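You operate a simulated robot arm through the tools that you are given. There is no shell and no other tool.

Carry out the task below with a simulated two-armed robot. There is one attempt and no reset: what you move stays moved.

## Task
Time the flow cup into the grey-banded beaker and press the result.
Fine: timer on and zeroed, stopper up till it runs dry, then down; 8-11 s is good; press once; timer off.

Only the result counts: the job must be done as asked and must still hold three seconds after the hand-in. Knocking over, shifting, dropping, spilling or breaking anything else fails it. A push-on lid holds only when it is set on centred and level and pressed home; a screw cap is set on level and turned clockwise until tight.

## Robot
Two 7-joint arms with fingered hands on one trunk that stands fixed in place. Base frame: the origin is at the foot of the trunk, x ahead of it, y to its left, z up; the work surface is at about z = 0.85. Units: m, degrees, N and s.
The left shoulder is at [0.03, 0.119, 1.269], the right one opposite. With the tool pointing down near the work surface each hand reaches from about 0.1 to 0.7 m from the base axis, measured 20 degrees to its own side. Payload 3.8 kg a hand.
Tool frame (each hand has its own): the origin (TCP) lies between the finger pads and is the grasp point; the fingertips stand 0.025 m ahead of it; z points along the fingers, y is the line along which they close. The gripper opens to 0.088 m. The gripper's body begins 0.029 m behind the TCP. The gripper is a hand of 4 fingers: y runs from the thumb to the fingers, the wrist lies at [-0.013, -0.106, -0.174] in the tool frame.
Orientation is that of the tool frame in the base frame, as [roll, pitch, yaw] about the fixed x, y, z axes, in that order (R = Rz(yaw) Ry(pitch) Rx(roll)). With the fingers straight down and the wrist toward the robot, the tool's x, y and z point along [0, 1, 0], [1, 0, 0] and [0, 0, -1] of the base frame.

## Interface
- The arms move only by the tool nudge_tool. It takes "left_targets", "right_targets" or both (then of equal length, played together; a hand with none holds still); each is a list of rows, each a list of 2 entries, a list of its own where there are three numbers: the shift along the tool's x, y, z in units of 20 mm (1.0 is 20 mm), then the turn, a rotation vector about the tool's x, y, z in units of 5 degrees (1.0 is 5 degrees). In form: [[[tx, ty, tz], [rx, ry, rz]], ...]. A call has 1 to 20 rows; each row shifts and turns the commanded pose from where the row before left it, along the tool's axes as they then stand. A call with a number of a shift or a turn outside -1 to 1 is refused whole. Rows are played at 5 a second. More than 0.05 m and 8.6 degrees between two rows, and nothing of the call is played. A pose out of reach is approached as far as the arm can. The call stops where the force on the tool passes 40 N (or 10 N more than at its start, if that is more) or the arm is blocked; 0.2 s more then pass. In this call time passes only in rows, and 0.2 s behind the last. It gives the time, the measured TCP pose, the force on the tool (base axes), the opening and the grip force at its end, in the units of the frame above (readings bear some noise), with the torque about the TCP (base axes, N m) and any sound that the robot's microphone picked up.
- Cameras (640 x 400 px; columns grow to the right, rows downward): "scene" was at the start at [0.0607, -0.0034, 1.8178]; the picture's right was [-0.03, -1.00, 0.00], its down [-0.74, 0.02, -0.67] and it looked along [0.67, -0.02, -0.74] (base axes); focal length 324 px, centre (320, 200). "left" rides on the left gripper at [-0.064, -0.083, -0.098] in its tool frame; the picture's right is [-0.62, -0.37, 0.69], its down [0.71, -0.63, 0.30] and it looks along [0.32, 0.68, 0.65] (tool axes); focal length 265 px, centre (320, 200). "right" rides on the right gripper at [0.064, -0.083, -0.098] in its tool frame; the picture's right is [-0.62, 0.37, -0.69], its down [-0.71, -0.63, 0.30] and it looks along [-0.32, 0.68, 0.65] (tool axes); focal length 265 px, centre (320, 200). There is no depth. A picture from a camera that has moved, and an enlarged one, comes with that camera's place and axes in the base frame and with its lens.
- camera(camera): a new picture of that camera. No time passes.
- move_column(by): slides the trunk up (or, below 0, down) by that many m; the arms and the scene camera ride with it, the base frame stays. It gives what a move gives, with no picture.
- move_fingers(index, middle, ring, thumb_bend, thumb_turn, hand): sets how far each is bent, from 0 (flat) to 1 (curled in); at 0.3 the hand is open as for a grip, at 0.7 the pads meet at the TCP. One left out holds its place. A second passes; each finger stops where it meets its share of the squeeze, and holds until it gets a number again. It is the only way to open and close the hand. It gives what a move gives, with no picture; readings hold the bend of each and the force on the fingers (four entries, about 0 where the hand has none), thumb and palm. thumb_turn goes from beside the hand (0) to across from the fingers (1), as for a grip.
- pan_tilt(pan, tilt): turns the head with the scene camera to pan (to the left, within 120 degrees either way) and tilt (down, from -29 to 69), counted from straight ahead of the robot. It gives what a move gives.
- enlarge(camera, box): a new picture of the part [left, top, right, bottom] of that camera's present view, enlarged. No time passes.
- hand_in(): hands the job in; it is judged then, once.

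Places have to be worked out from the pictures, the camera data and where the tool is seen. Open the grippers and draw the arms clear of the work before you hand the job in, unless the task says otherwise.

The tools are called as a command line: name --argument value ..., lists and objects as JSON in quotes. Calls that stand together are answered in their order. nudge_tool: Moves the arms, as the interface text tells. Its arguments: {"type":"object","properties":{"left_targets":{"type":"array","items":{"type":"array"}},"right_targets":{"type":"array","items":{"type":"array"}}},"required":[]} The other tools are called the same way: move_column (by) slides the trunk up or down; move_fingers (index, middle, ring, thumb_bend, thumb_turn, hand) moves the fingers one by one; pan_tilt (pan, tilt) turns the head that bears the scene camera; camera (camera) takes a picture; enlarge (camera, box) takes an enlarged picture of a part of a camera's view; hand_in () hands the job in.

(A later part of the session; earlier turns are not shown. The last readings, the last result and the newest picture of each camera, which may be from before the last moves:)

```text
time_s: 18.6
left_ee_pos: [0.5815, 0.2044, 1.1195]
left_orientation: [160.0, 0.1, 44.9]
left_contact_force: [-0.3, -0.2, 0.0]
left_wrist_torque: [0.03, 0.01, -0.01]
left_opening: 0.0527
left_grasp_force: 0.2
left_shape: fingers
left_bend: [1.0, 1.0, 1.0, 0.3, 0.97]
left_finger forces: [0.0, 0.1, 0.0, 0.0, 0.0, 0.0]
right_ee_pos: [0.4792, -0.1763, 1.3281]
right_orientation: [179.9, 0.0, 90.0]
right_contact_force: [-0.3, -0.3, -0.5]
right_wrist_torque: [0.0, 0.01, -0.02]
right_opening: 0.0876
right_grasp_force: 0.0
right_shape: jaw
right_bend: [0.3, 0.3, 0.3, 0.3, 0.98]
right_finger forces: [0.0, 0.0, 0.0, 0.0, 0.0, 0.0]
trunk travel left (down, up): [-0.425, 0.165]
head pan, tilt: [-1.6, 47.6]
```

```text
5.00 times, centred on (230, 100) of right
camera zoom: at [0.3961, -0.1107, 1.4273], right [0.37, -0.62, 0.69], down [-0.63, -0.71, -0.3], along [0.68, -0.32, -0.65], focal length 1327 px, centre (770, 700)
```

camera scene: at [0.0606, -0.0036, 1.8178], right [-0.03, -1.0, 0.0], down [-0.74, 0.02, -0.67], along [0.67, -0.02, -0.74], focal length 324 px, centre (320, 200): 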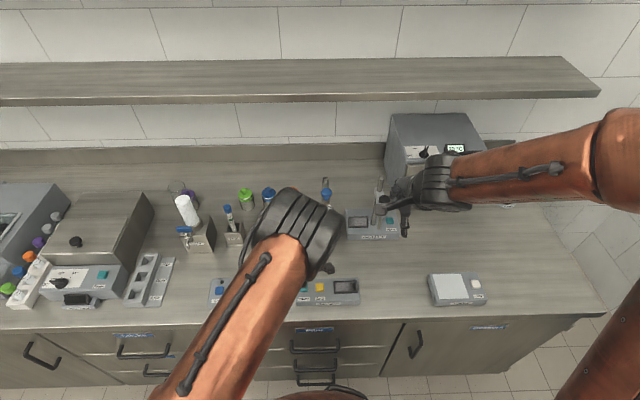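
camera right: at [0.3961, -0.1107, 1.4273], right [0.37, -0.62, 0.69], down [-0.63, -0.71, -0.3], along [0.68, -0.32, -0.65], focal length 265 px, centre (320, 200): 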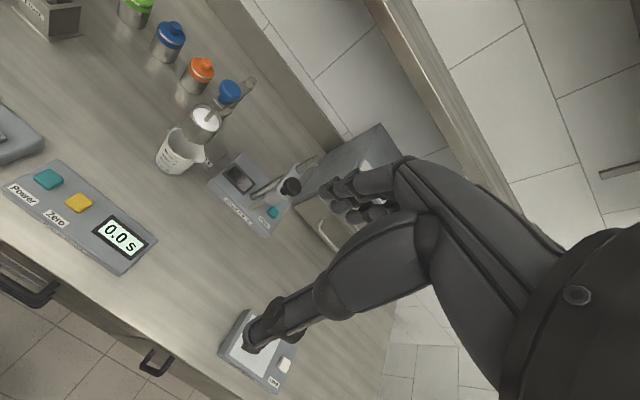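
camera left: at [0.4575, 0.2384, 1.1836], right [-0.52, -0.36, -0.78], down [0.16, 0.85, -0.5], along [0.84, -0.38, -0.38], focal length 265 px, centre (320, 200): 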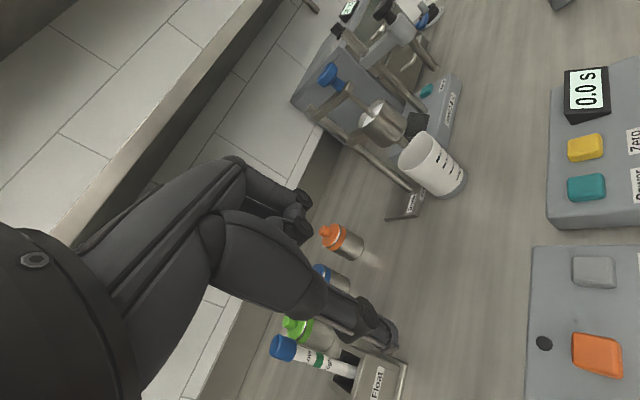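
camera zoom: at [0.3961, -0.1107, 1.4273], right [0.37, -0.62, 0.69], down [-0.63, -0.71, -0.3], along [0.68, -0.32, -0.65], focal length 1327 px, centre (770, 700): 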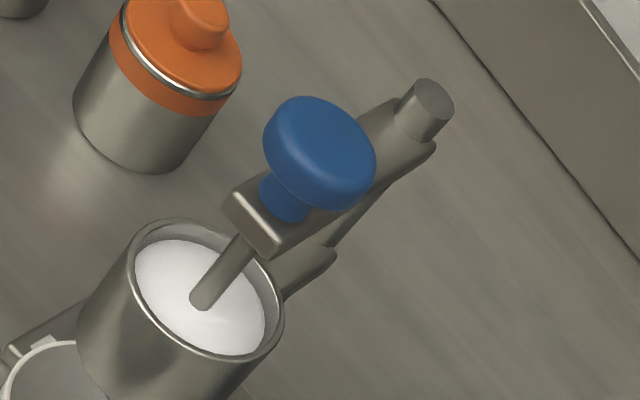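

I now place the knob axis at x≈0.721, y≈-0.041, with the head about 32 mm wide at z 1.120–1.131 and the guide arm's top at 1.102. I'll bring the right hand above it with a 10° tilt, staying at z≈1.22.

nudge_tool --right_targets '[[[0, 0, 0], [-1, 0, 0]], [[0, 0, 0], [-1, 0, 0]], [[0.558, 0.914, 0.623], [0, 0, 0]], [[0.558, 0.914, 0.623], [0, 0, 0]], [[0.558, 0.914, 0.623], [0, 0, 0]], [[0.558, 0.914, 0.623], [0, 0, 0]], [[0.558, 0.914, 0.623], [0, 0, 0]], [[0.558, 0.914, 0.623], [0, 0, 0]], [[0.558, 0.914, 0.623], [0, 0, 0]], [[0.558, 0.914, 0.623], [0, 0, 0]], [[0.558, 0.914, 0.623], [0, 0, 0]], [[0.558, 0.914, 0.623], [0, 0, 0]], [[0.558, 0.914, 0.623], [0, 0, 0]], [[0.558, 0.914, 0.623], [0, 0, 0]], [[0, 0, 0], [0, 0, 0]]]'

camera --camera "left"

camera --camera "right"

camera --camera "scene"

```text
time_s: 21.8
left_ee_pos: [0.5816, 0.204, 1.1195]
left_orientation: [159.9, 0.0, 45.0]
left_contact_force: [0.0, 0.4, -0.2]
left_wrist_torque: [0.0, -0.01, 0.02]
left_opening: 0.0526
left_grasp_force: 0.0
left_shape: fingers
left_bend: [1.0, 1.0, 1.0, 0.3, 0.97]
left_finger forces: [0.0, 0.0, 0.0, 0.0, 0.0, 0.0]
right_ee_pos: [0.7225, -0.0385, 1.2185]
right_orientation: [170.0, 0.0, 90.1]
right_contact_force: [0.5, -0.2, 0.9]
right_wrist_torque: [-0.02, 0.01, -0.02]
right_opening: 0.0877
right_grasp_force: 0.0
right_shape: jaw
right_bend: [0.3, 0.3, 0.3, 0.3, 0.98]
right_finger forces: [0.0, 0.0, 0.1, 0.0, 0.0, 0.0]
trunk travel left (down, up): [-0.425, 0.165]
head pan, tilt: [-1.6, 47.6]
```

```text
taken
camera left: at [0.4571, 0.238, 1.1839], right [-0.52, -0.36, -0.78], down [0.16, 0.85, -0.5], along [0.84, -0.38, -0.38], focal length 265 px, centre (320, 200)
```

left: 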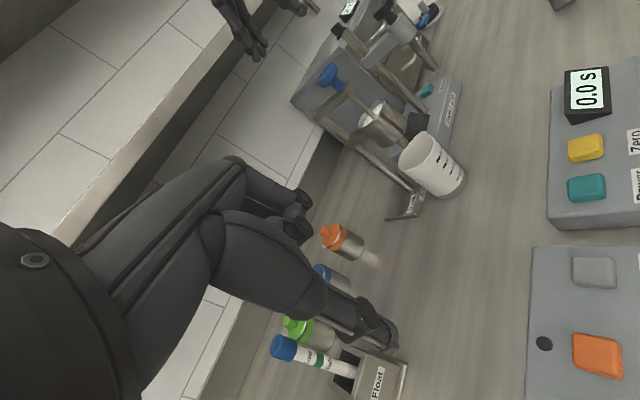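

```text
taken
camera right: at [0.622, 0.0259, 1.3015], right [0.24, -0.62, 0.75], down [-0.57, -0.72, -0.41], along [0.79, -0.32, -0.53], focal length 265 px, centre (320, 200)
```

right: 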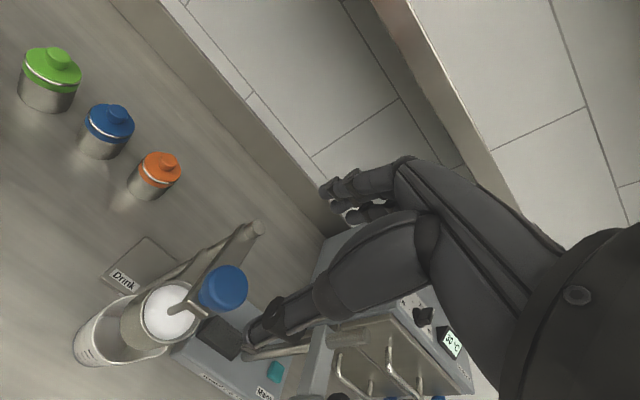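

```text
taken
camera scene: at [0.0603, -0.0039, 1.8179], right [-0.03, -1.0, 0.0], down [-0.74, 0.02, -0.67], along [0.67, -0.02, -0.74], focal length 324 px, centre (320, 200)
```

scene: 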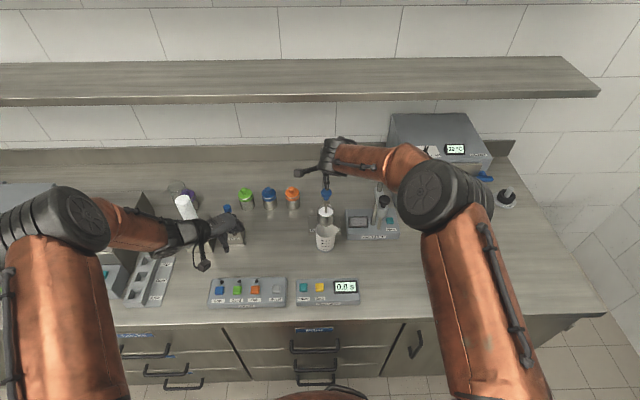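

The right hand reached [0.7225, -0.0385, 1.2185]. The right wrist view puts the knob at about [0.718, -0.037], so it is well centred. I'll descend 50 mm and check again.

nudge_tool --right_targets '[[[0, -0.104, 0.499], [0, 0, 0]], [[0, -0.104, 0.499], [0, 0, 0]], [[0, -0.104, 0.499], [0, 0, 0]], [[0, -0.104, 0.499], [0, 0, 0]], [[0, -0.104, 0.499], [0, 0, 0]], [[0, 0, 0], [0, 0, 0]]]'

enlarge --camera "left" --box '[210, 0, 480, 180]'

camera --camera "right"

enlarge --camera "scene" --box '[270, 130, 390, 230]'

```text
time_s: 23.2
left_ee_pos: [0.582, 0.2038, 1.1185]
left_orientation: [160.0, 0.0, 45.0]
left_contact_force: [0.1, 0.7, 0.6]
left_wrist_torque: [-0.02, 0.04, -0.01]
left_opening: 0.0527
left_grasp_force: 0.0
left_shape: fingers
left_bend: [1.0, 1.0, 1.0, 0.3, 0.97]
left_finger forces: [0.0, 0.0, 0.1, 0.0, 0.0, 0.1]
right_ee_pos: [0.719, -0.0407, 1.1671]
right_orientation: [170.0, -0.1, 90.0]
right_contact_force: [0.4, -0.6, 0.5]
right_wrist_torque: [0.0, -0.01, 0.03]
right_opening: 0.0877
right_grasp_force: 0.1
right_shape: jaw
right_bend: [0.3, 0.3, 0.3, 0.3, 0.98]
right_finger forces: [0.0, 0.1, 0.0, 0.1, 0.1, 0.0]
trunk travel left (down, up): [-0.425, 0.165]
head pan, tilt: [-1.6, 47.6]
```

```text
2.22 times, centred on (345, 90) of left
camera zoom: at [0.4574, 0.2384, 1.1837], right [-0.52, -0.36, -0.78], down [0.16, 0.85, -0.5], along [0.84, -0.38, -0.38], focal length 590 px, centre (264, 444)
```

zoom: 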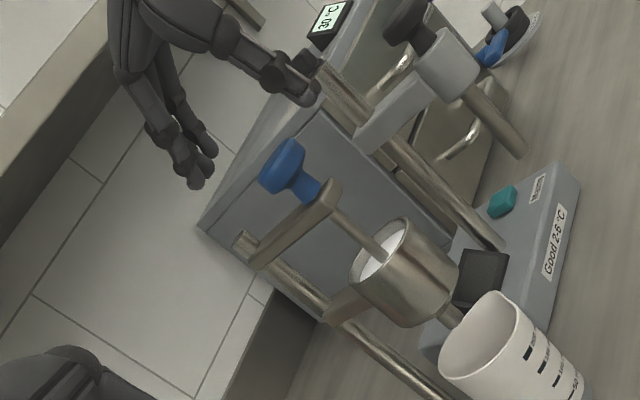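

```text
taken
camera right: at [0.6201, 0.0245, 1.2501], right [0.24, -0.62, 0.75], down [-0.57, -0.71, -0.41], along [0.79, -0.32, -0.53], focal length 265 px, centre (320, 200)
```

right: 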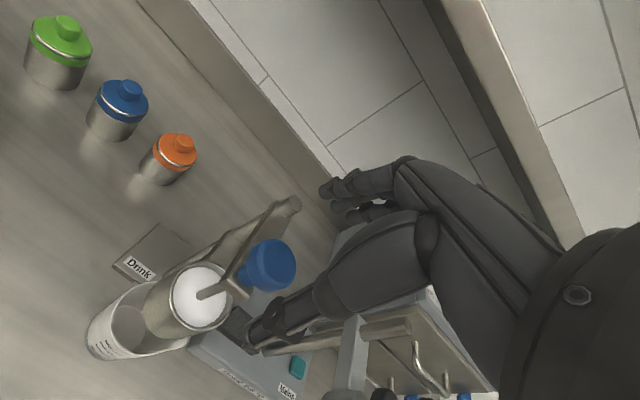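

```text
4.00 times, centred on (330, 180) of scene
camera zoom: at [0.0609, -0.0033, 1.8178], right [-0.03, -1.0, 0.0], down [-0.74, 0.02, -0.67], along [0.67, -0.02, -0.74], focal length 1296 px, centre (280, 280)
```

zoom: 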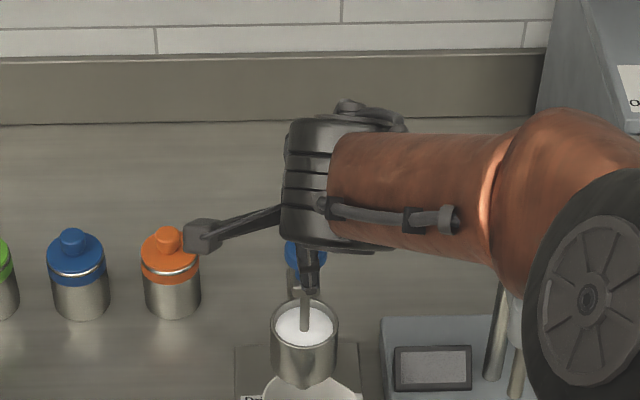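

The knob sits centred between the thumb and fingers in the left view. I'll descend the remaining 30 mm to z≈1.137, still above the guide arm.

nudge_tool --right_targets '[[[0.05, -0.087, 0.493], [0, 0, 0]], [[0, -0.087, 0.493], [0, 0, 0]], [[0, -0.087, 0.493], [0, 0, 0]], [[0, 0, 0], [0, 0, 0]]]'

enlarge --camera "left" --box '[250, 20, 420, 150]'

camera --camera "right"

```text
time_s: 24.2
left_ee_pos: [0.5818, 0.2042, 1.1195]
left_orientation: [160.0, 0.0, 45.2]
left_contact_force: [0.0, 0.0, -0.3]
left_wrist_torque: [-0.02, 0.04, -0.04]
left_opening: 0.0526
left_grasp_force: 0.0
left_shape: fingers
left_bend: [1.0, 1.0, 1.0, 0.3, 0.97]
left_finger forces: [0.0, 0.1, 0.0, 0.1, 0.2, 0.0]
right_ee_pos: [0.72, -0.0388, 1.1375]
right_orientation: [170.0, 0.0, 90.1]
right_contact_force: [-0.2, 0.5, 0.1]
right_wrist_torque: [0.0, 0.0, 0.01]
right_opening: 0.0877
right_grasp_force: 0.1
right_shape: jaw
right_bend: [0.3, 0.3, 0.3, 0.3, 0.98]
right_finger forces: [0.0, 0.0, 0.0, 0.0, 0.0, 0.1]
trunk travel left (down, up): [-0.425, 0.165]
head pan, tilt: [-1.6, 47.6]
```

```text
3.08 times, centred on (335, 85) of left
camera zoom: at [0.4574, 0.2384, 1.1837], right [-0.52, -0.36, -0.78], down [0.16, 0.85, -0.5], along [0.84, -0.38, -0.38], focal length 817 px, centre (274, 554)
```

zoom: 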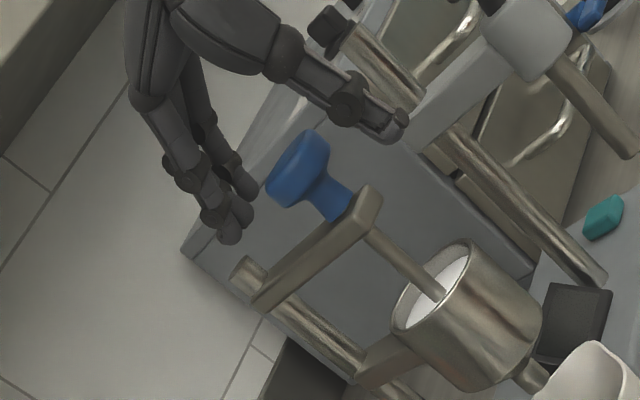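

```text
taken
camera right: at [0.6207, 0.0253, 1.22], right [0.24, -0.62, 0.75], down [-0.57, -0.71, -0.41], along [0.79, -0.32, -0.53], focal length 265 px, centre (320, 200)
```

right: 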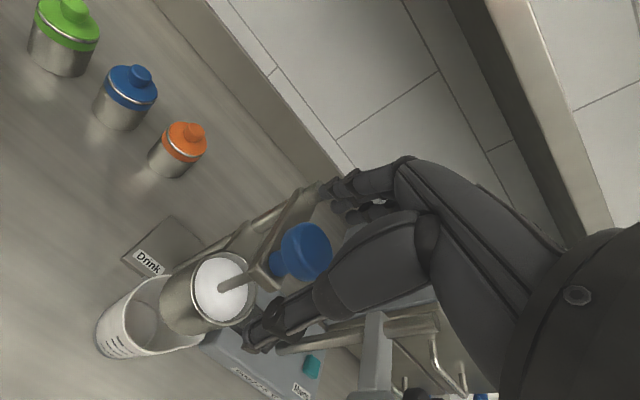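

The fingertips are about level with the knob head's lower edge. I'll go 4 mm lower, then partly close to check centring before squeezing.

nudge_tool --right_targets '[[[0, -0.0348, 0.197], [0, 0, 0]], [[0, 0, 0], [0, 0, 0]]]'

move_fingers --hand "right" --index 0.48 --middle 0.48 --ring 0.48 --thumb_bend 0.48 --thumb_turn 1.0

enlarge --camera "left" --box '[250, 20, 420, 150]'

enlarge --camera "right" --box '[200, 130, 420, 370]'

```text
time_s: 24.8
left_ee_pos: [0.5813, 0.2045, 1.1201]
left_orientation: [160.0, 0.0, 44.9]
left_contact_force: [0.5, 0.3, 0.1]
left_wrist_torque: [0.0, -0.02, -0.01]
left_opening: 0.0526
left_grasp_force: 0.0
left_shape: fingers
left_bend: [1.0, 1.0, 1.0, 0.3, 0.97]
left_finger forces: [0.0, 0.2, 0.0, 0.0, 0.0, 0.1]
right_ee_pos: [0.7195, -0.0397, 1.1335]
right_orientation: [170.1, -0.1, 90.0]
right_contact_force: [-0.9, 0.9, -0.7]
right_wrist_torque: [0.01, -0.03, -0.01]
right_opening: 0.0876
right_grasp_force: 0.1
right_shape: jaw
right_bend: [0.3, 0.3, 0.3, 0.3, 0.98]
right_finger forces: [0.1, 0.0, 0.0, 0.1, 0.1, 0.0]
trunk travel left (down, up): [-0.425, 0.165]
head pan, tilt: [-1.6, 47.6]
```

```text
time_s: 25.8
left_ee_pos: [0.5822, 0.2053, 1.1193]
left_orientation: [160.0, 0.1, 45.0]
left_contact_force: [-0.4, -0.6, 0.6]
left_wrist_torque: [0.04, 0.0, 0.01]
left_opening: 0.0526
left_grasp_force: 0.1
left_shape: fingers
left_bend: [1.0, 1.0, 1.0, 0.3, 0.97]
left_finger forces: [0.0, 0.0, 0.0, 0.0, 0.0, 0.0]
right_ee_pos: [0.7203, -0.0393, 1.1339]
right_orientation: [170.0, 0.1, 90.0]
right_contact_force: [0.0, 0.2, -1.0]
right_wrist_torque: [0.01, 0.02, 0.02]
right_opening: 0.0466
right_grasp_force: 0.0
right_shape: fingers
right_bend: [0.48, 0.48, 0.48, 0.48, 1.0]
right_finger forces: [0.0, 0.0, 0.1, 0.0, 0.0, 0.0]
trunk travel left (down, up): [-0.425, 0.165]
head pan, tilt: [-1.6, 47.6]
```

```text
3.08 times, centred on (335, 85) of left
camera zoom: at [0.4575, 0.2384, 1.1837], right [-0.52, -0.36, -0.78], down [0.16, 0.85, -0.5], along [0.84, -0.38, -0.38], focal length 817 px, centre (274, 554)
```

zoom: 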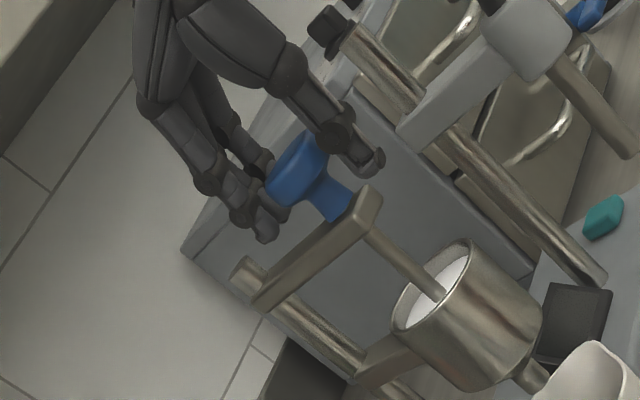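

```text
1.67 times, centred on (310, 250) of right
camera zoom: at [0.621, 0.0251, 1.2162], right [0.24, -0.62, 0.75], down [-0.57, -0.71, -0.41], along [0.79, -0.32, -0.53], focal length 442 px, centre (337, 117)
```

zoom: 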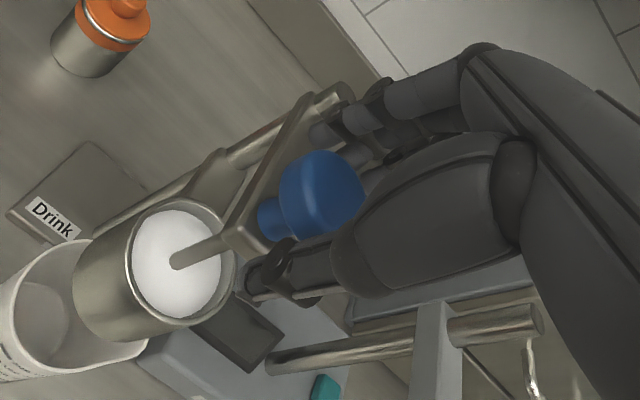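

The knob is between thumb and fingers with small gaps each side and no contact yet. I'll close onto it now.

move_fingers --hand "right" --index 0.56 --middle 0.56 --ring 0.56 --thumb_bend 0.56

enlarge --camera "left" --box '[250, 20, 420, 150]'

enlarge --camera "right" --box '[200, 130, 420, 370]'

```text
time_s: 26.8
left_ee_pos: [0.5819, 0.2038, 1.1188]
left_orientation: [159.9, 0.0, 45.1]
left_contact_force: [-1.2, 1.2, 0.2]
left_wrist_torque: [-0.02, -0.02, -0.04]
left_opening: 0.0529
left_grasp_force: 0.0
left_shape: fingers
left_bend: [1.0, 1.0, 1.0, 0.3, 0.97]
left_finger forces: [0.1, 0.1, 0.0, 0.1, 0.1, 0.0]
right_ee_pos: [0.719, -0.0391, 1.1333]
right_orientation: [170.0, 0.0, 89.9]
right_contact_force: [-0.5, 0.5, 0.0]
right_wrist_torque: [0.0, -0.03, 0.01]
right_opening: 0.0294
right_grasp_force: 0.5
right_shape: fingers
right_bend: [0.56, 0.56, 0.56, 0.55, 1.0]
right_finger forces: [0.0, 0.1, 0.0, 0.1, 0.4, 0.0]
trunk travel left (down, up): [-0.425, 0.165]
head pan, tilt: [-1.6, 47.6]
```

```text
3.08 times, centred on (335, 85) of left
camera zoom: at [0.4574, 0.2384, 1.1837], right [-0.52, -0.36, -0.78], down [0.16, 0.85, -0.5], along [0.84, -0.38, -0.38], focal length 817 px, centre (274, 554)
```

zoom: 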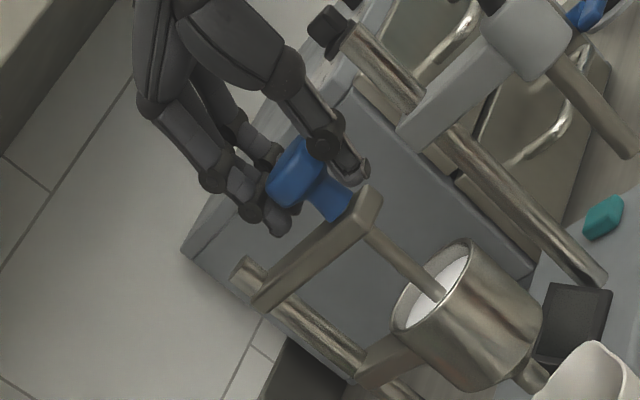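

```text
1.67 times, centred on (310, 250) of right
camera zoom: at [0.6209, 0.0251, 1.2162], right [0.24, -0.62, 0.75], down [-0.57, -0.71, -0.41], along [0.79, -0.32, -0.53], focal length 442 px, centre (337, 117)
```

zoom: 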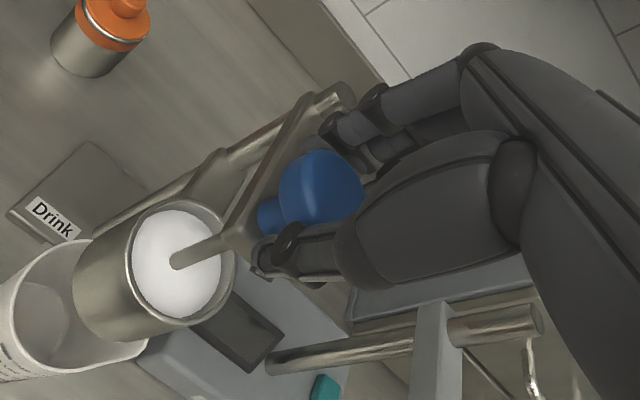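

The thumb just touches the knob and the fingers are almost there. I'll close the three fingers until they squeeze, with the thumb set to match.

move_fingers --hand "right" --index 0.68 --middle 0.68 --ring 0.68 --thumb_bend 0.62

enlarge --camera "left" --box '[250, 20, 420, 150]'

enlarge --camera "right" --box '[200, 130, 420, 370]'

```text
time_s: 27.8
left_ee_pos: [0.582, 0.2052, 1.1192]
left_orientation: [160.0, 0.0, 45.0]
left_contact_force: [0.9, -0.8, -0.9]
left_wrist_torque: [-0.01, -0.02, 0.01]
left_opening: 0.0526
left_grasp_force: 0.0
left_shape: fingers
left_bend: [1.0, 1.0, 1.0, 0.3, 0.97]
left_finger forces: [0.0, 0.0, 0.0, 0.0, 0.0, 0.0]
right_ee_pos: [0.7218, -0.0398, 1.1336]
right_orientation: [170.0, 0.0, 90.1]
right_contact_force: [1.7, 0.6, -0.7]
right_wrist_torque: [0.03, 0.02, -0.02]
right_opening: 0.0201
right_grasp_force: 3.9
right_shape: fingers
right_bend: [0.63, 0.67, 0.68, 0.58, 1.0]
right_finger forces: [3.6, 1.0, 0.0, 0.0, 4.3, 0.1]
trunk travel left (down, up): [-0.425, 0.165]
head pan, tilt: [-1.6, 47.6]
```

```text
3.08 times, centred on (335, 85) of left
camera zoom: at [0.4576, 0.2385, 1.1836], right [-0.52, -0.36, -0.78], down [0.16, 0.85, -0.5], along [0.84, -0.38, -0.38], focal length 817 px, centre (274, 554)
```

zoom: 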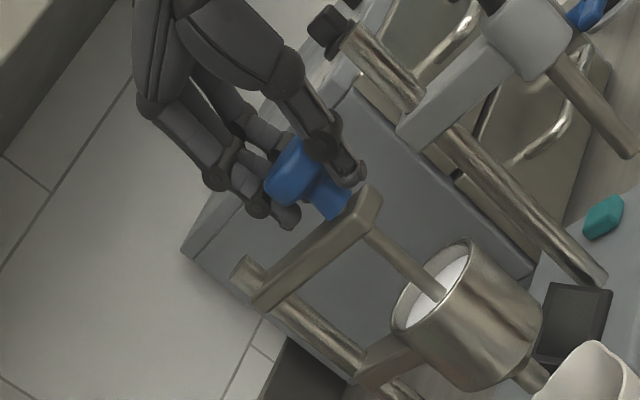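

```text
1.67 times, centred on (310, 250) of right
camera zoom: at [0.6211, 0.0253, 1.2162], right [0.24, -0.62, 0.75], down [-0.57, -0.71, -0.41], along [0.79, -0.32, -0.53], focal length 442 px, centre (337, 117)
```

zoom: 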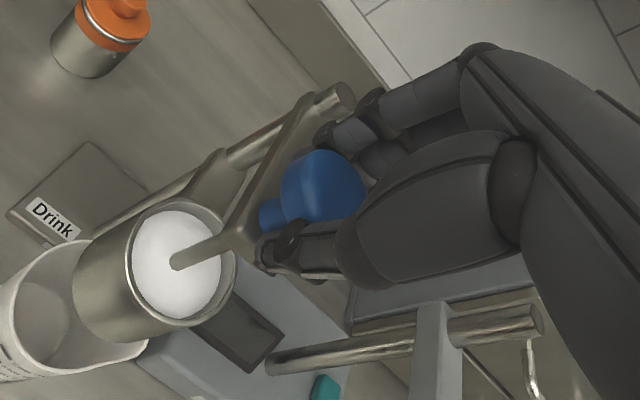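

Index, middle and thumb hold the knob, with their tips curled under the head. I'll firm up the grip before lifting so it cannot slip midway.

move_fingers --hand "right" --index 0.72 --middle 0.85 --ring 0.7 --thumb_bend 0.72

enlarge --camera "left" --box '[250, 20, 420, 150]'

enlarge --camera "right" --box '[200, 130, 420, 370]'

```text
time_s: 28.8
left_ee_pos: [0.5811, 0.2038, 1.1188]
left_orientation: [160.0, 0.0, 45.1]
left_contact_force: [-0.5, 0.0, -0.8]
left_wrist_torque: [0.03, 0.0, 0.01]
left_opening: 0.0529
left_grasp_force: 0.1
left_shape: fingers
left_bend: [1.0, 1.0, 1.0, 0.3, 0.97]
left_finger forces: [0.0, 0.1, 0.0, 0.0, 0.0, 0.1]
right_ee_pos: [0.7208, -0.0394, 1.1338]
right_orientation: [170.0, 0.0, 89.9]
right_contact_force: [0.1, -1.0, -0.8]
right_wrist_torque: [0.0, 0.05, -0.01]
right_opening: 0.0153
right_grasp_force: 14.3
right_shape: fingers
right_bend: [0.71, 0.73, 0.7, 0.63, 1.0]
right_finger forces: [6.9, 10.5, 0.0, 0.1, 12.1, 0.0]
trunk travel left (down, up): [-0.425, 0.165]
head pan, tilt: [-1.6, 47.6]
```

```text
3.08 times, centred on (335, 85) of left
camera zoom: at [0.4578, 0.2382, 1.1836], right [-0.52, -0.36, -0.78], down [0.16, 0.85, -0.5], along [0.84, -0.38, -0.38], focal length 817 px, centre (274, 554)
```

zoom: 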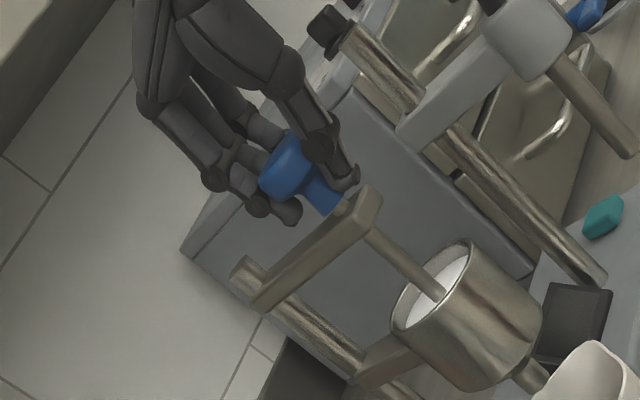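

```text
1.67 times, centred on (310, 250) of right
camera zoom: at [0.6214, 0.0247, 1.2161], right [0.24, -0.62, 0.75], down [-0.57, -0.71, -0.41], along [0.79, -0.32, -0.53], focal length 442 px, centre (337, 117)
```

zoom: 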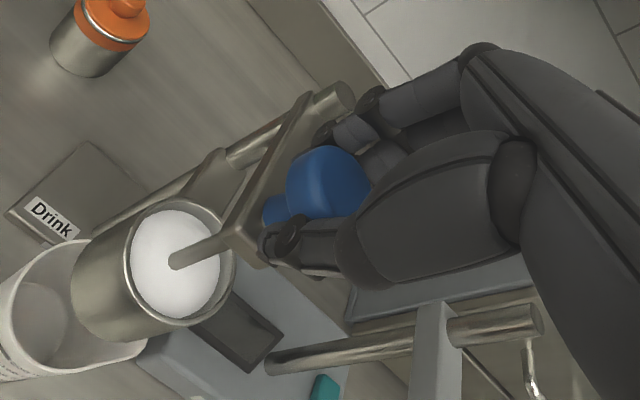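

The squeeze seems to have raised the knob a few mm. I'll check the timer display and the cup straight away, since no time passes for a picture.

enlarge --camera "left" --box '[480, 40, 640, 140]'

enlarge --camera "left" --box '[300, 60, 480, 210]'

```text
4.00 times, centred on (560, 90) of left
camera zoom: at [0.4578, 0.2382, 1.1836], right [-0.52, -0.36, -0.78], down [0.16, 0.85, -0.5], along [0.84, -0.38, -0.38], focal length 1062 px, centre (-640, 640)
```

zoom: 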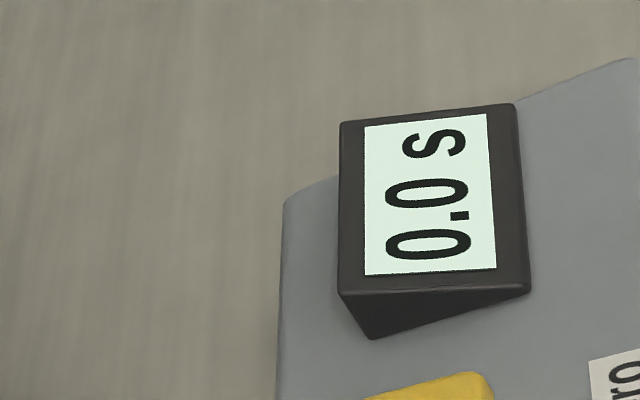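

```text
2.67 times, centred on (390, 135) of left
camera zoom: at [0.4578, 0.2382, 1.1836], right [-0.52, -0.36, -0.78], down [0.16, 0.85, -0.5], along [0.84, -0.38, -0.38], focal length 708 px, centre (133, 373)
```

zoom: 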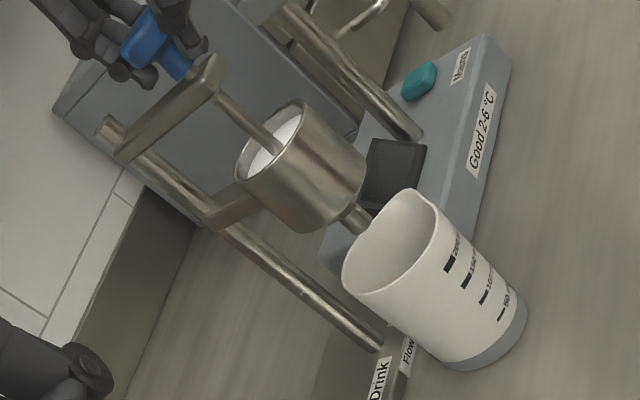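

No flow yet and the timer still reads 0.0 s. I'll lift the stopper 25 mm straight up and check.

nudge_tool --right_targets '[[[0, 0.087, -0.4925], [0, 0, 0]], [[0, 0.087, -0.4925], [0, 0, 0]], [[0, 0.0435, -0.246], [0, 0, 0]]]'

enlarge --camera "left" --box '[300, 60, 480, 210]'

enlarge --camera "left" --box '[480, 40, 640, 140]'

camera --camera "right"

```text
time_s: 29.6
left_ee_pos: [0.5826, 0.2044, 1.1191]
left_orientation: [160.1, 0.0, 45.1]
left_contact_force: [-0.4, 0.2, 0.4]
left_wrist_torque: [-0.03, 0.01, 0.01]
left_opening: 0.0527
left_grasp_force: 0.0
left_shape: fingers
left_bend: [1.0, 1.0, 1.0, 0.3, 0.97]
left_finger forces: [0.1, 0.1, 0.0, 0.1, 0.1, 0.0]
right_ee_pos: [0.7206, -0.04, 1.1587]
right_orientation: [170.0, 0.0, 90.1]
right_contact_force: [3.1, -1.5, -3.3]
right_wrist_torque: [-0.03, 0.04, 0.01]
right_opening: 0.0148
right_grasp_force: 14.9
right_shape: fingers
right_bend: [0.71, 0.73, 0.7, 0.63, 1.0]
right_finger forces: [7.0, 11.5, 0.0, 0.0, 12.1, 0.0]
trunk travel left (down, up): [-0.425, 0.165]
head pan, tilt: [-1.6, 47.6]
```

```text
2.67 times, centred on (390, 135) of left
camera zoom: at [0.4581, 0.2379, 1.1834], right [-0.52, -0.36, -0.78], down [0.16, 0.85, -0.5], along [0.84, -0.38, -0.38], focal length 708 px, centre (133, 373)
```

zoom: 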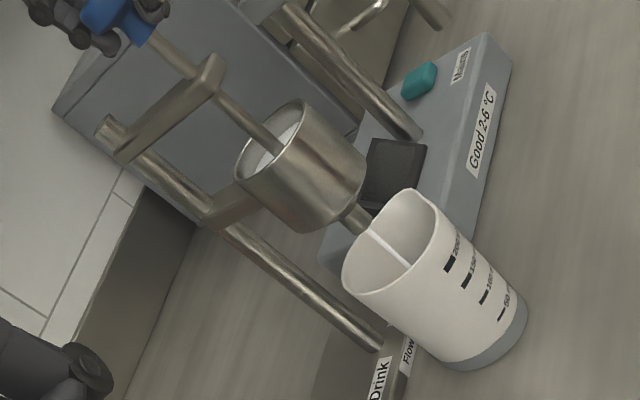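

```text
4.00 times, centred on (560, 90) of left
camera zoom: at [0.4581, 0.2379, 1.1834], right [-0.52, -0.36, -0.78], down [0.16, 0.85, -0.5], along [0.84, -0.38, -0.38], focal length 1062 px, centre (-640, 640)
```

zoom: 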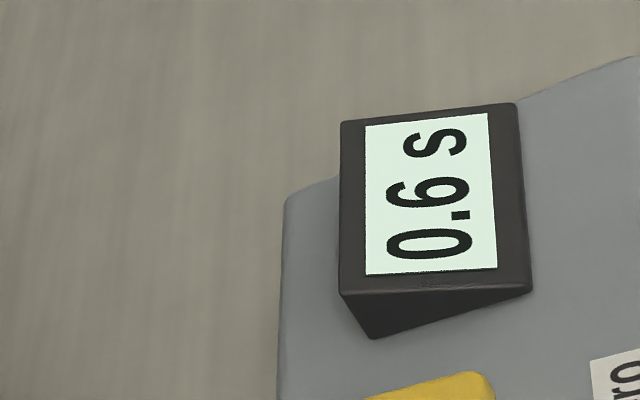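

```text
taken
camera right: at [0.6214, 0.0248, 1.2408], right [0.24, -0.62, 0.75], down [-0.57, -0.71, -0.41], along [0.79, -0.32, -0.53], focal length 265 px, centre (320, 200)
```

right: 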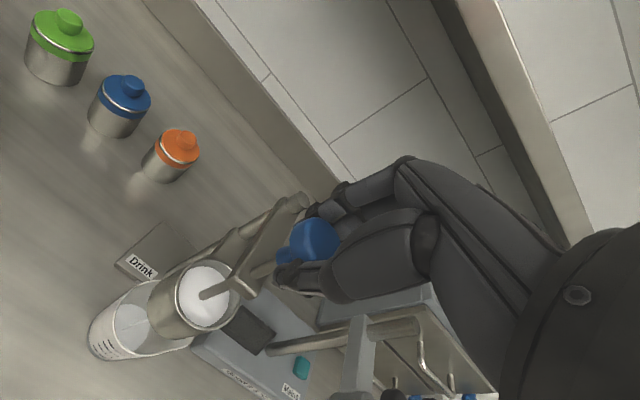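

The milk is flowing into the beaker and the timer reads 0.6 s. I'll hold still for 4 s and look again.

nudge_tool --right_targets '[[[0, 0, 0], [0, 0, 0]], [[0, 0, 0], [0, 0, 0]], [[0, 0, 0], [0, 0, 0]], [[0, 0, 0], [0, 0, 0]], [[0, 0, 0], [0, 0, 0]], [[0, 0, 0], [0, 0, 0]], [[0, 0, 0], [0, 0, 0]], [[0, 0, 0], [0, 0, 0]], [[0, 0, 0], [0, 0, 0]], [[0, 0, 0], [0, 0, 0]], [[0, 0, 0], [0, 0, 0]], [[0, 0, 0], [0, 0, 0]], [[0, 0, 0], [0, 0, 0]], [[0, 0, 0], [0, 0, 0]], [[0, 0, 0], [0, 0, 0]], [[0, 0, 0], [0, 0, 0]], [[0, 0, 0], [0, 0, 0]], [[0, 0, 0], [0, 0, 0]], [[0, 0, 0], [0, 0, 0]], [[0, 0, 0], [0, 0, 0]]]'

enlarge --camera "left" --box '[300, 60, 480, 210]'

enlarge --camera "left" --box '[480, 40, 640, 140]'

enlarge --camera "right" --box '[80, 200, 340, 380]'

```text
time_s: 33.8
left_ee_pos: [0.582, 0.2039, 1.1176]
left_orientation: [160.2, 0.1, 44.8]
left_contact_force: [0.4, 0.0, 0.0]
left_wrist_torque: [0.0, -0.03, 0.01]
left_opening: 0.0527
left_grasp_force: 0.1
left_shape: fingers
left_bend: [1.0, 1.0, 1.0, 0.3, 0.97]
left_finger forces: [0.0, 0.0, 0.0, 0.0, 0.1, 0.0]
right_ee_pos: [0.7199, -0.0412, 1.1583]
right_orientation: [170.2, 0.0, 90.0]
right_contact_force: [1.4, -4.2, -4.6]
right_wrist_torque: [0.03, 0.07, 0.03]
right_opening: 0.0148
right_grasp_force: 15.4
right_shape: fingers
right_bend: [0.71, 0.73, 0.7, 0.63, 1.0]
right_finger forces: [6.8, 12.1, 0.0, 0.0, 12.6, 0.0]
trunk travel left (down, up): [-0.425, 0.165]
head pan, tilt: [-1.6, 47.6]
```

```text
2.67 times, centred on (390, 135) of left
camera zoom: at [0.4581, 0.2378, 1.1835], right [-0.52, -0.36, -0.78], down [0.16, 0.85, -0.5], along [0.84, -0.38, -0.38], focal length 708 px, centre (133, 373)
```

zoom: 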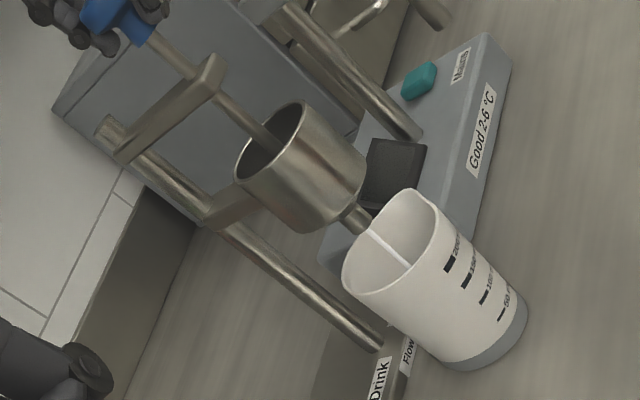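

```text
4.00 times, centred on (560, 90) of left
camera zoom: at [0.4581, 0.2378, 1.1835], right [-0.52, -0.36, -0.78], down [0.16, 0.85, -0.5], along [0.84, -0.38, -0.38], focal length 1062 px, centre (-640, 640)
```

zoom: 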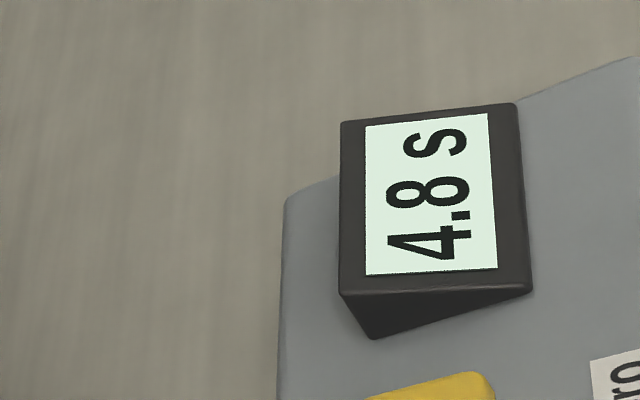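

```text
2.22 times, centred on (210, 290) of right
camera zoom: at [0.6215, 0.0248, 1.2409], right [0.24, -0.62, 0.75], down [-0.57, -0.71, -0.41], along [0.79, -0.32, -0.53], focal length 590 px, centre (564, 0)
```

zoom: 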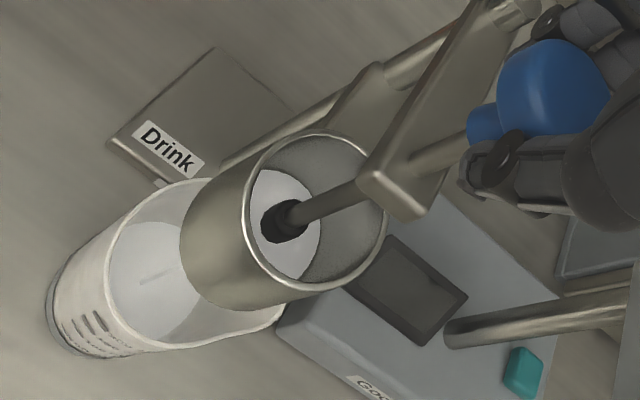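

The timer reads 4.8 s, the cup is about two-thirds empty and still flowing. I'll hold another 2 s.

nudge_tool --right_targets '[[[0, 0, 0], [0, 0, 0]], [[0, 0, 0], [0, 0, 0]], [[0, 0, 0], [0, 0, 0]], [[0, 0, 0], [0, 0, 0]], [[0, 0, 0], [0, 0, 0]], [[0, 0, 0], [0, 0, 0]], [[0, 0, 0], [0, 0, 0]], [[0, 0, 0], [0, 0, 0]], [[0, 0, 0], [0, 0, 0]], [[0, 0, 0], [0, 0, 0]]]'

enlarge --camera "left" --box '[300, 60, 480, 210]'

enlarge --camera "left" --box '[480, 40, 640, 140]'

enlarge --camera "right" --box '[80, 200, 340, 380]'

```text
time_s: 36.0
left_ee_pos: [0.5834, 0.203, 1.1186]
left_orientation: [160.1, 0.0, 44.9]
left_contact_force: [0.8, 0.2, -0.1]
left_wrist_torque: [-0.04, -0.04, -0.01]
left_opening: 0.0527
left_grasp_force: 0.0
left_shape: fingers
left_bend: [1.0, 1.0, 1.0, 0.3, 0.97]
left_finger forces: [0.0, 0.1, 0.0, 0.1, 0.0, 0.0]
right_ee_pos: [0.7206, -0.0403, 1.1583]
right_orientation: [170.2, 0.0, 90.0]
right_contact_force: [0.9, -4.3, -4.7]
right_wrist_torque: [-0.02, -0.01, 0.0]
right_opening: 0.015
right_grasp_force: 15.9
right_shape: fingers
right_bend: [0.71, 0.73, 0.7, 0.63, 1.0]
right_finger forces: [6.8, 12.1, 0.0, 0.0, 12.6, 0.1]
trunk travel left (down, up): [-0.425, 0.165]
head pan, tilt: [-1.6, 47.6]
```

```text
2.67 times, centred on (390, 135) of left
camera zoom: at [0.4581, 0.2378, 1.1835], right [-0.52, -0.36, -0.78], down [0.16, 0.85, -0.5], along [0.84, -0.38, -0.38], focal length 708 px, centre (133, 373)
```

zoom: 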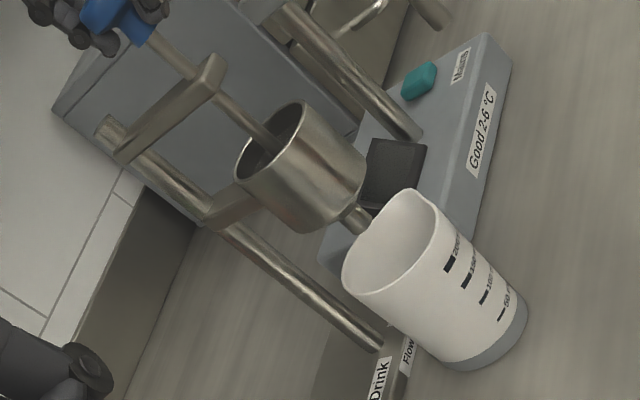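

```text
4.00 times, centred on (560, 90) of left
camera zoom: at [0.4581, 0.2378, 1.1835], right [-0.52, -0.36, -0.78], down [0.16, 0.85, -0.5], along [0.84, -0.38, -0.38], focal length 1062 px, centre (-640, 640)
```

zoom: 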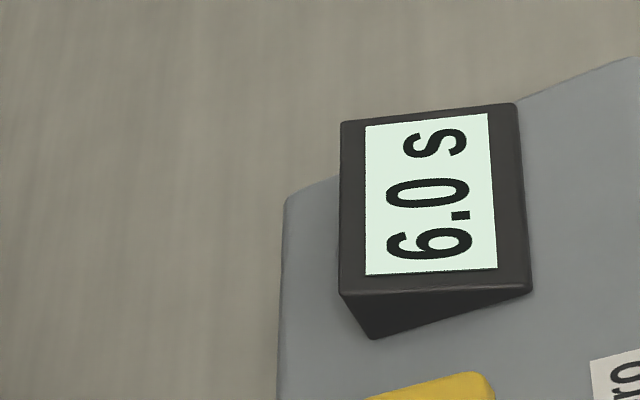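

```text
2.22 times, centred on (210, 290) of right
camera zoom: at [0.6215, 0.0248, 1.241], right [0.24, -0.62, 0.75], down [-0.57, -0.71, -0.41], along [0.79, -0.32, -0.53], focal length 590 px, centre (564, 0)
```

zoom: 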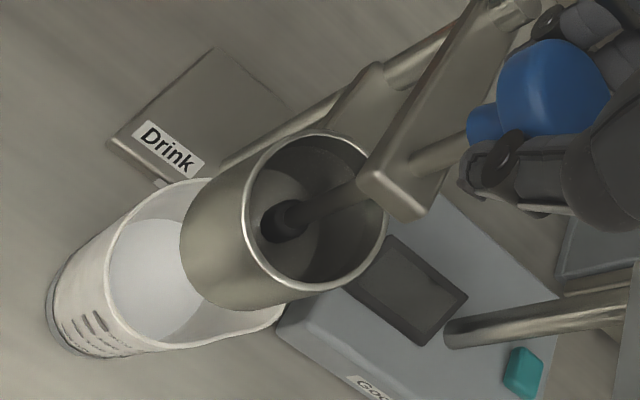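

The cup is dry, the stream has stopped, and the timer is frozen at 6.0 s. That is below 8 s, so the result is Low. I'll lower the stopper back down first.

nudge_tool --right_targets '[[[0, -0.0435, 0.246], [0, 0, 0]], [[0, -0.0435, 0.246], [0, 0, 0]], [[0, -0.0435, 0.246], [0, 0, 0]], [[0, -0.0435, 0.246], [0, 0, 0]], [[0, -0.0435, 0.246], [0, 0, 0]], [[0, 0, 0], [0, 0, 0]]]'

enlarge --camera "left" --box '[250, 20, 420, 150]'

enlarge --camera "left" --box '[480, 40, 640, 140]'

enlarge --camera "right" --box '[80, 180, 400, 380]'

```text
time_s: 37.4
left_ee_pos: [0.5833, 0.2045, 1.1181]
left_orientation: [160.0, 0.0, 44.9]
left_contact_force: [-0.6, -0.4, 0.5]
left_wrist_torque: [0.01, -0.01, 0.01]
left_opening: 0.0526
left_grasp_force: 0.0
left_shape: fingers
left_bend: [1.0, 1.0, 1.0, 0.3, 0.97]
left_finger forces: [0.1, 0.0, 0.0, 0.1, 0.1, 0.0]
right_ee_pos: [0.7203, -0.0404, 1.1338]
right_orientation: [169.9, 0.0, 90.1]
right_contact_force: [4.3, -2.4, 0.3]
right_wrist_torque: [0.01, -0.04, 0.04]
right_opening: 0.0143
right_grasp_force: 15.6
right_shape: fingers
right_bend: [0.71, 0.73, 0.7, 0.64, 1.0]
right_finger forces: [7.5, 11.2, 0.1, 0.0, 11.4, 0.1]
trunk travel left (down, up): [-0.425, 0.165]
head pan, tilt: [-1.6, 47.6]
```

```text
3.08 times, centred on (335, 85) of left
camera zoom: at [0.4581, 0.2382, 1.1834], right [-0.52, -0.36, -0.78], down [0.16, 0.85, -0.5], along [0.84, -0.38, -0.38], focal length 817 px, centre (274, 554)
```

zoom: 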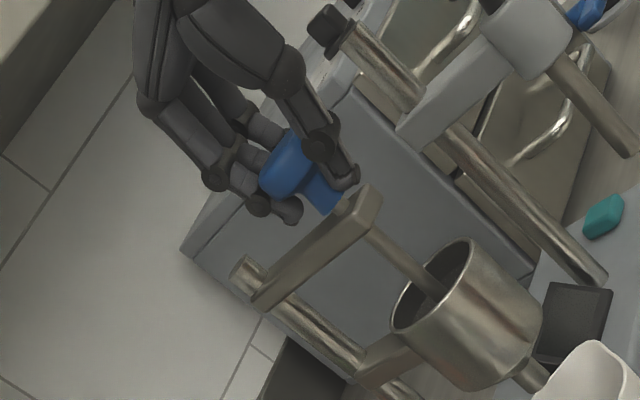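

```text
4.00 times, centred on (560, 90) of left
camera zoom: at [0.4581, 0.2382, 1.1834], right [-0.52, -0.36, -0.78], down [0.16, 0.85, -0.5], along [0.84, -0.38, -0.38], focal length 1062 px, centre (-640, 640)
```

zoom: 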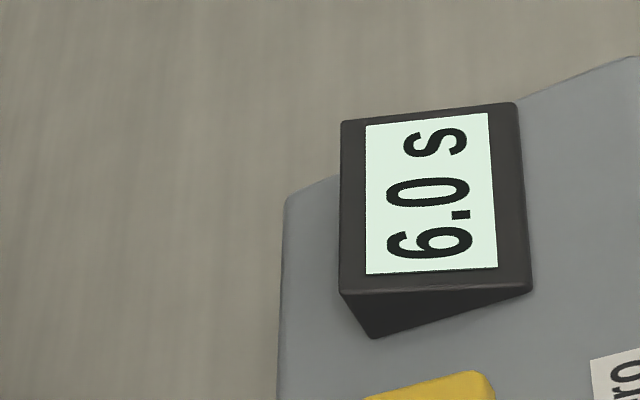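

```text
2.00 times, centred on (240, 280) of right
camera zoom: at [0.6213, 0.0247, 1.2159], right [0.24, -0.62, 0.75], down [-0.57, -0.71, -0.41], along [0.79, -0.32, -0.53], focal length 531 px, centre (480, 40)
```

zoom: 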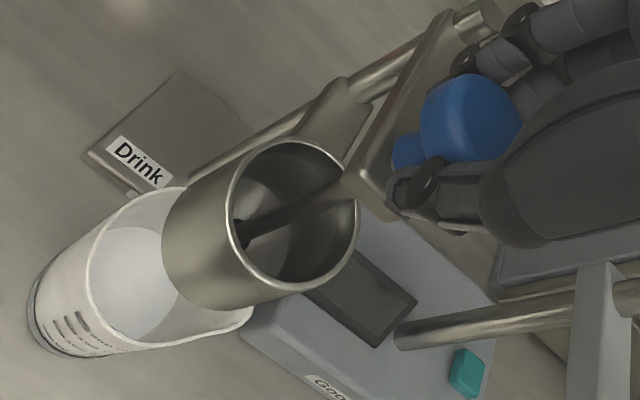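

The timer holds 6.0 s, but the knob is still about 4 mm above its seat because of the grip. I'll push it down another 4–5 mm gently.

nudge_tool --right_targets '[[[0, -0.0174, 0.0985], [0, 0, 0]], [[0, -0.0174, 0.0985], [0, 0, 0]], [[0, 0, 0], [0, 0, 0]]]'

enlarge --camera "left" --box '[250, 20, 420, 150]'

enlarge --camera "right" --box '[80, 180, 400, 380]'

```text
time_s: 38.2
left_ee_pos: [0.5828, 0.2024, 1.1197]
left_orientation: [160.1, 0.0, 45.0]
left_contact_force: [-0.4, -0.1, -0.2]
left_wrist_torque: [0.0, 0.0, -0.02]
left_opening: 0.0526
left_grasp_force: 0.1
left_shape: fingers
left_bend: [1.0, 1.0, 1.0, 0.3, 0.97]
left_finger forces: [0.0, 0.0, 0.1, 0.0, 0.0, 0.0]
right_ee_pos: [0.7212, -0.0392, 1.1282]
right_orientation: [170.0, 0.0, 90.0]
right_contact_force: [5.5, -1.6, 0.5]
right_wrist_torque: [-0.04, -0.07, 0.04]
right_opening: 0.0145
right_grasp_force: 15.1
right_shape: fingers
right_bend: [0.71, 0.73, 0.7, 0.64, 1.0]
right_finger forces: [7.5, 11.7, 0.0, 0.1, 11.3, 0.0]
trunk travel left (down, up): [-0.425, 0.165]
head pan, tilt: [-1.6, 47.6]
```

```text
3.08 times, centred on (335, 85) of left
camera zoom: at [0.4582, 0.238, 1.1834], right [-0.52, -0.36, -0.78], down [0.16, 0.85, -0.5], along [0.84, -0.38, -0.38], focal length 817 px, centre (274, 554)
```

zoom: 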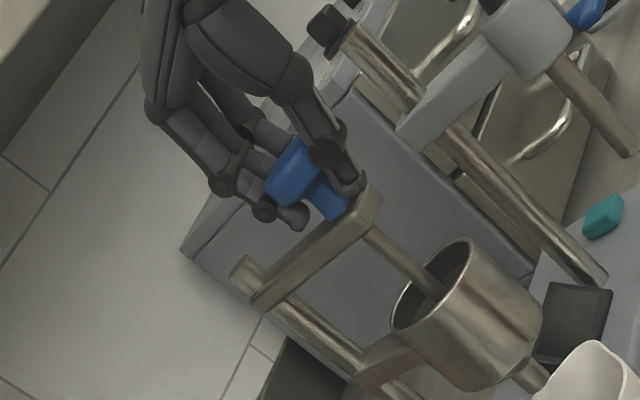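

```text
2.00 times, centred on (240, 280) of right
camera zoom: at [0.6212, 0.0247, 1.2121], right [0.24, -0.62, 0.75], down [-0.57, -0.71, -0.41], along [0.79, -0.32, -0.53], focal length 531 px, centre (480, 40)
```

zoom: 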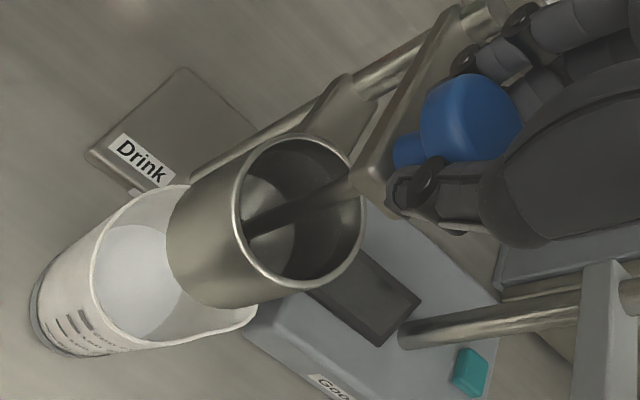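

The knob is back at its original height. I'll open the right hand and check that the stopper stays down.

move_fingers --hand "right" --index 0.45 --middle 0.45 --ring 0.45 --thumb_bend 0.45

enlarge --camera "left" --box '[250, 20, 420, 150]'

enlarge --camera "right" --box '[80, 180, 400, 380]'

```text
time_s: 39.2
left_ee_pos: [0.5831, 0.2032, 1.118]
left_orientation: [160.0, 0.0, 45.0]
left_contact_force: [0.7, -0.1, 0.1]
left_wrist_torque: [-0.01, 0.02, -0.03]
left_opening: 0.0528
left_grasp_force: 0.0
left_shape: fingers
left_bend: [1.0, 1.0, 1.0, 0.3, 0.97]
left_finger forces: [0.0, 0.1, 0.0, 0.0, 0.0, 0.1]
right_ee_pos: [0.7196, -0.0396, 1.1303]
right_orientation: [170.0, 0.0, 89.9]
right_contact_force: [0.1, -0.2, -0.3]
right_wrist_torque: [0.01, -0.01, 0.03]
right_opening: 0.0519
right_grasp_force: 0.0
right_shape: fingers
right_bend: [0.45, 0.45, 0.45, 0.45, 0.99]
right_finger forces: [0.1, 0.1, 0.0, 0.1, 0.1, 0.0]
trunk travel left (down, up): [-0.425, 0.165]
head pan, tilt: [-1.6, 47.6]
```

```text
3.08 times, centred on (335, 85) of left
camera zoom: at [0.4575, 0.2384, 1.1836], right [-0.52, -0.36, -0.78], down [0.16, 0.85, -0.5], along [0.84, -0.38, -0.38], focal length 817 px, centre (274, 554)
```

zoom: 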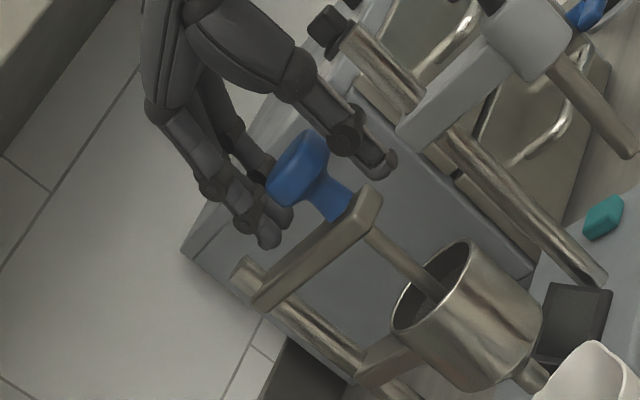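

```text
2.00 times, centred on (240, 280) of right
camera zoom: at [0.6204, 0.0252, 1.2125], right [0.24, -0.62, 0.75], down [-0.57, -0.71, -0.41], along [0.79, -0.32, -0.53], focal length 531 px, centre (480, 40)
```

zoom: 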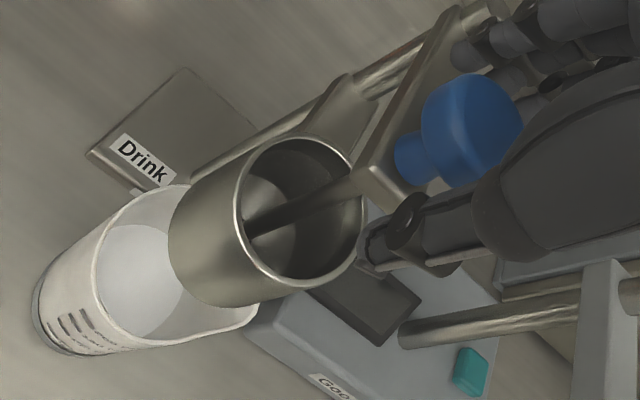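

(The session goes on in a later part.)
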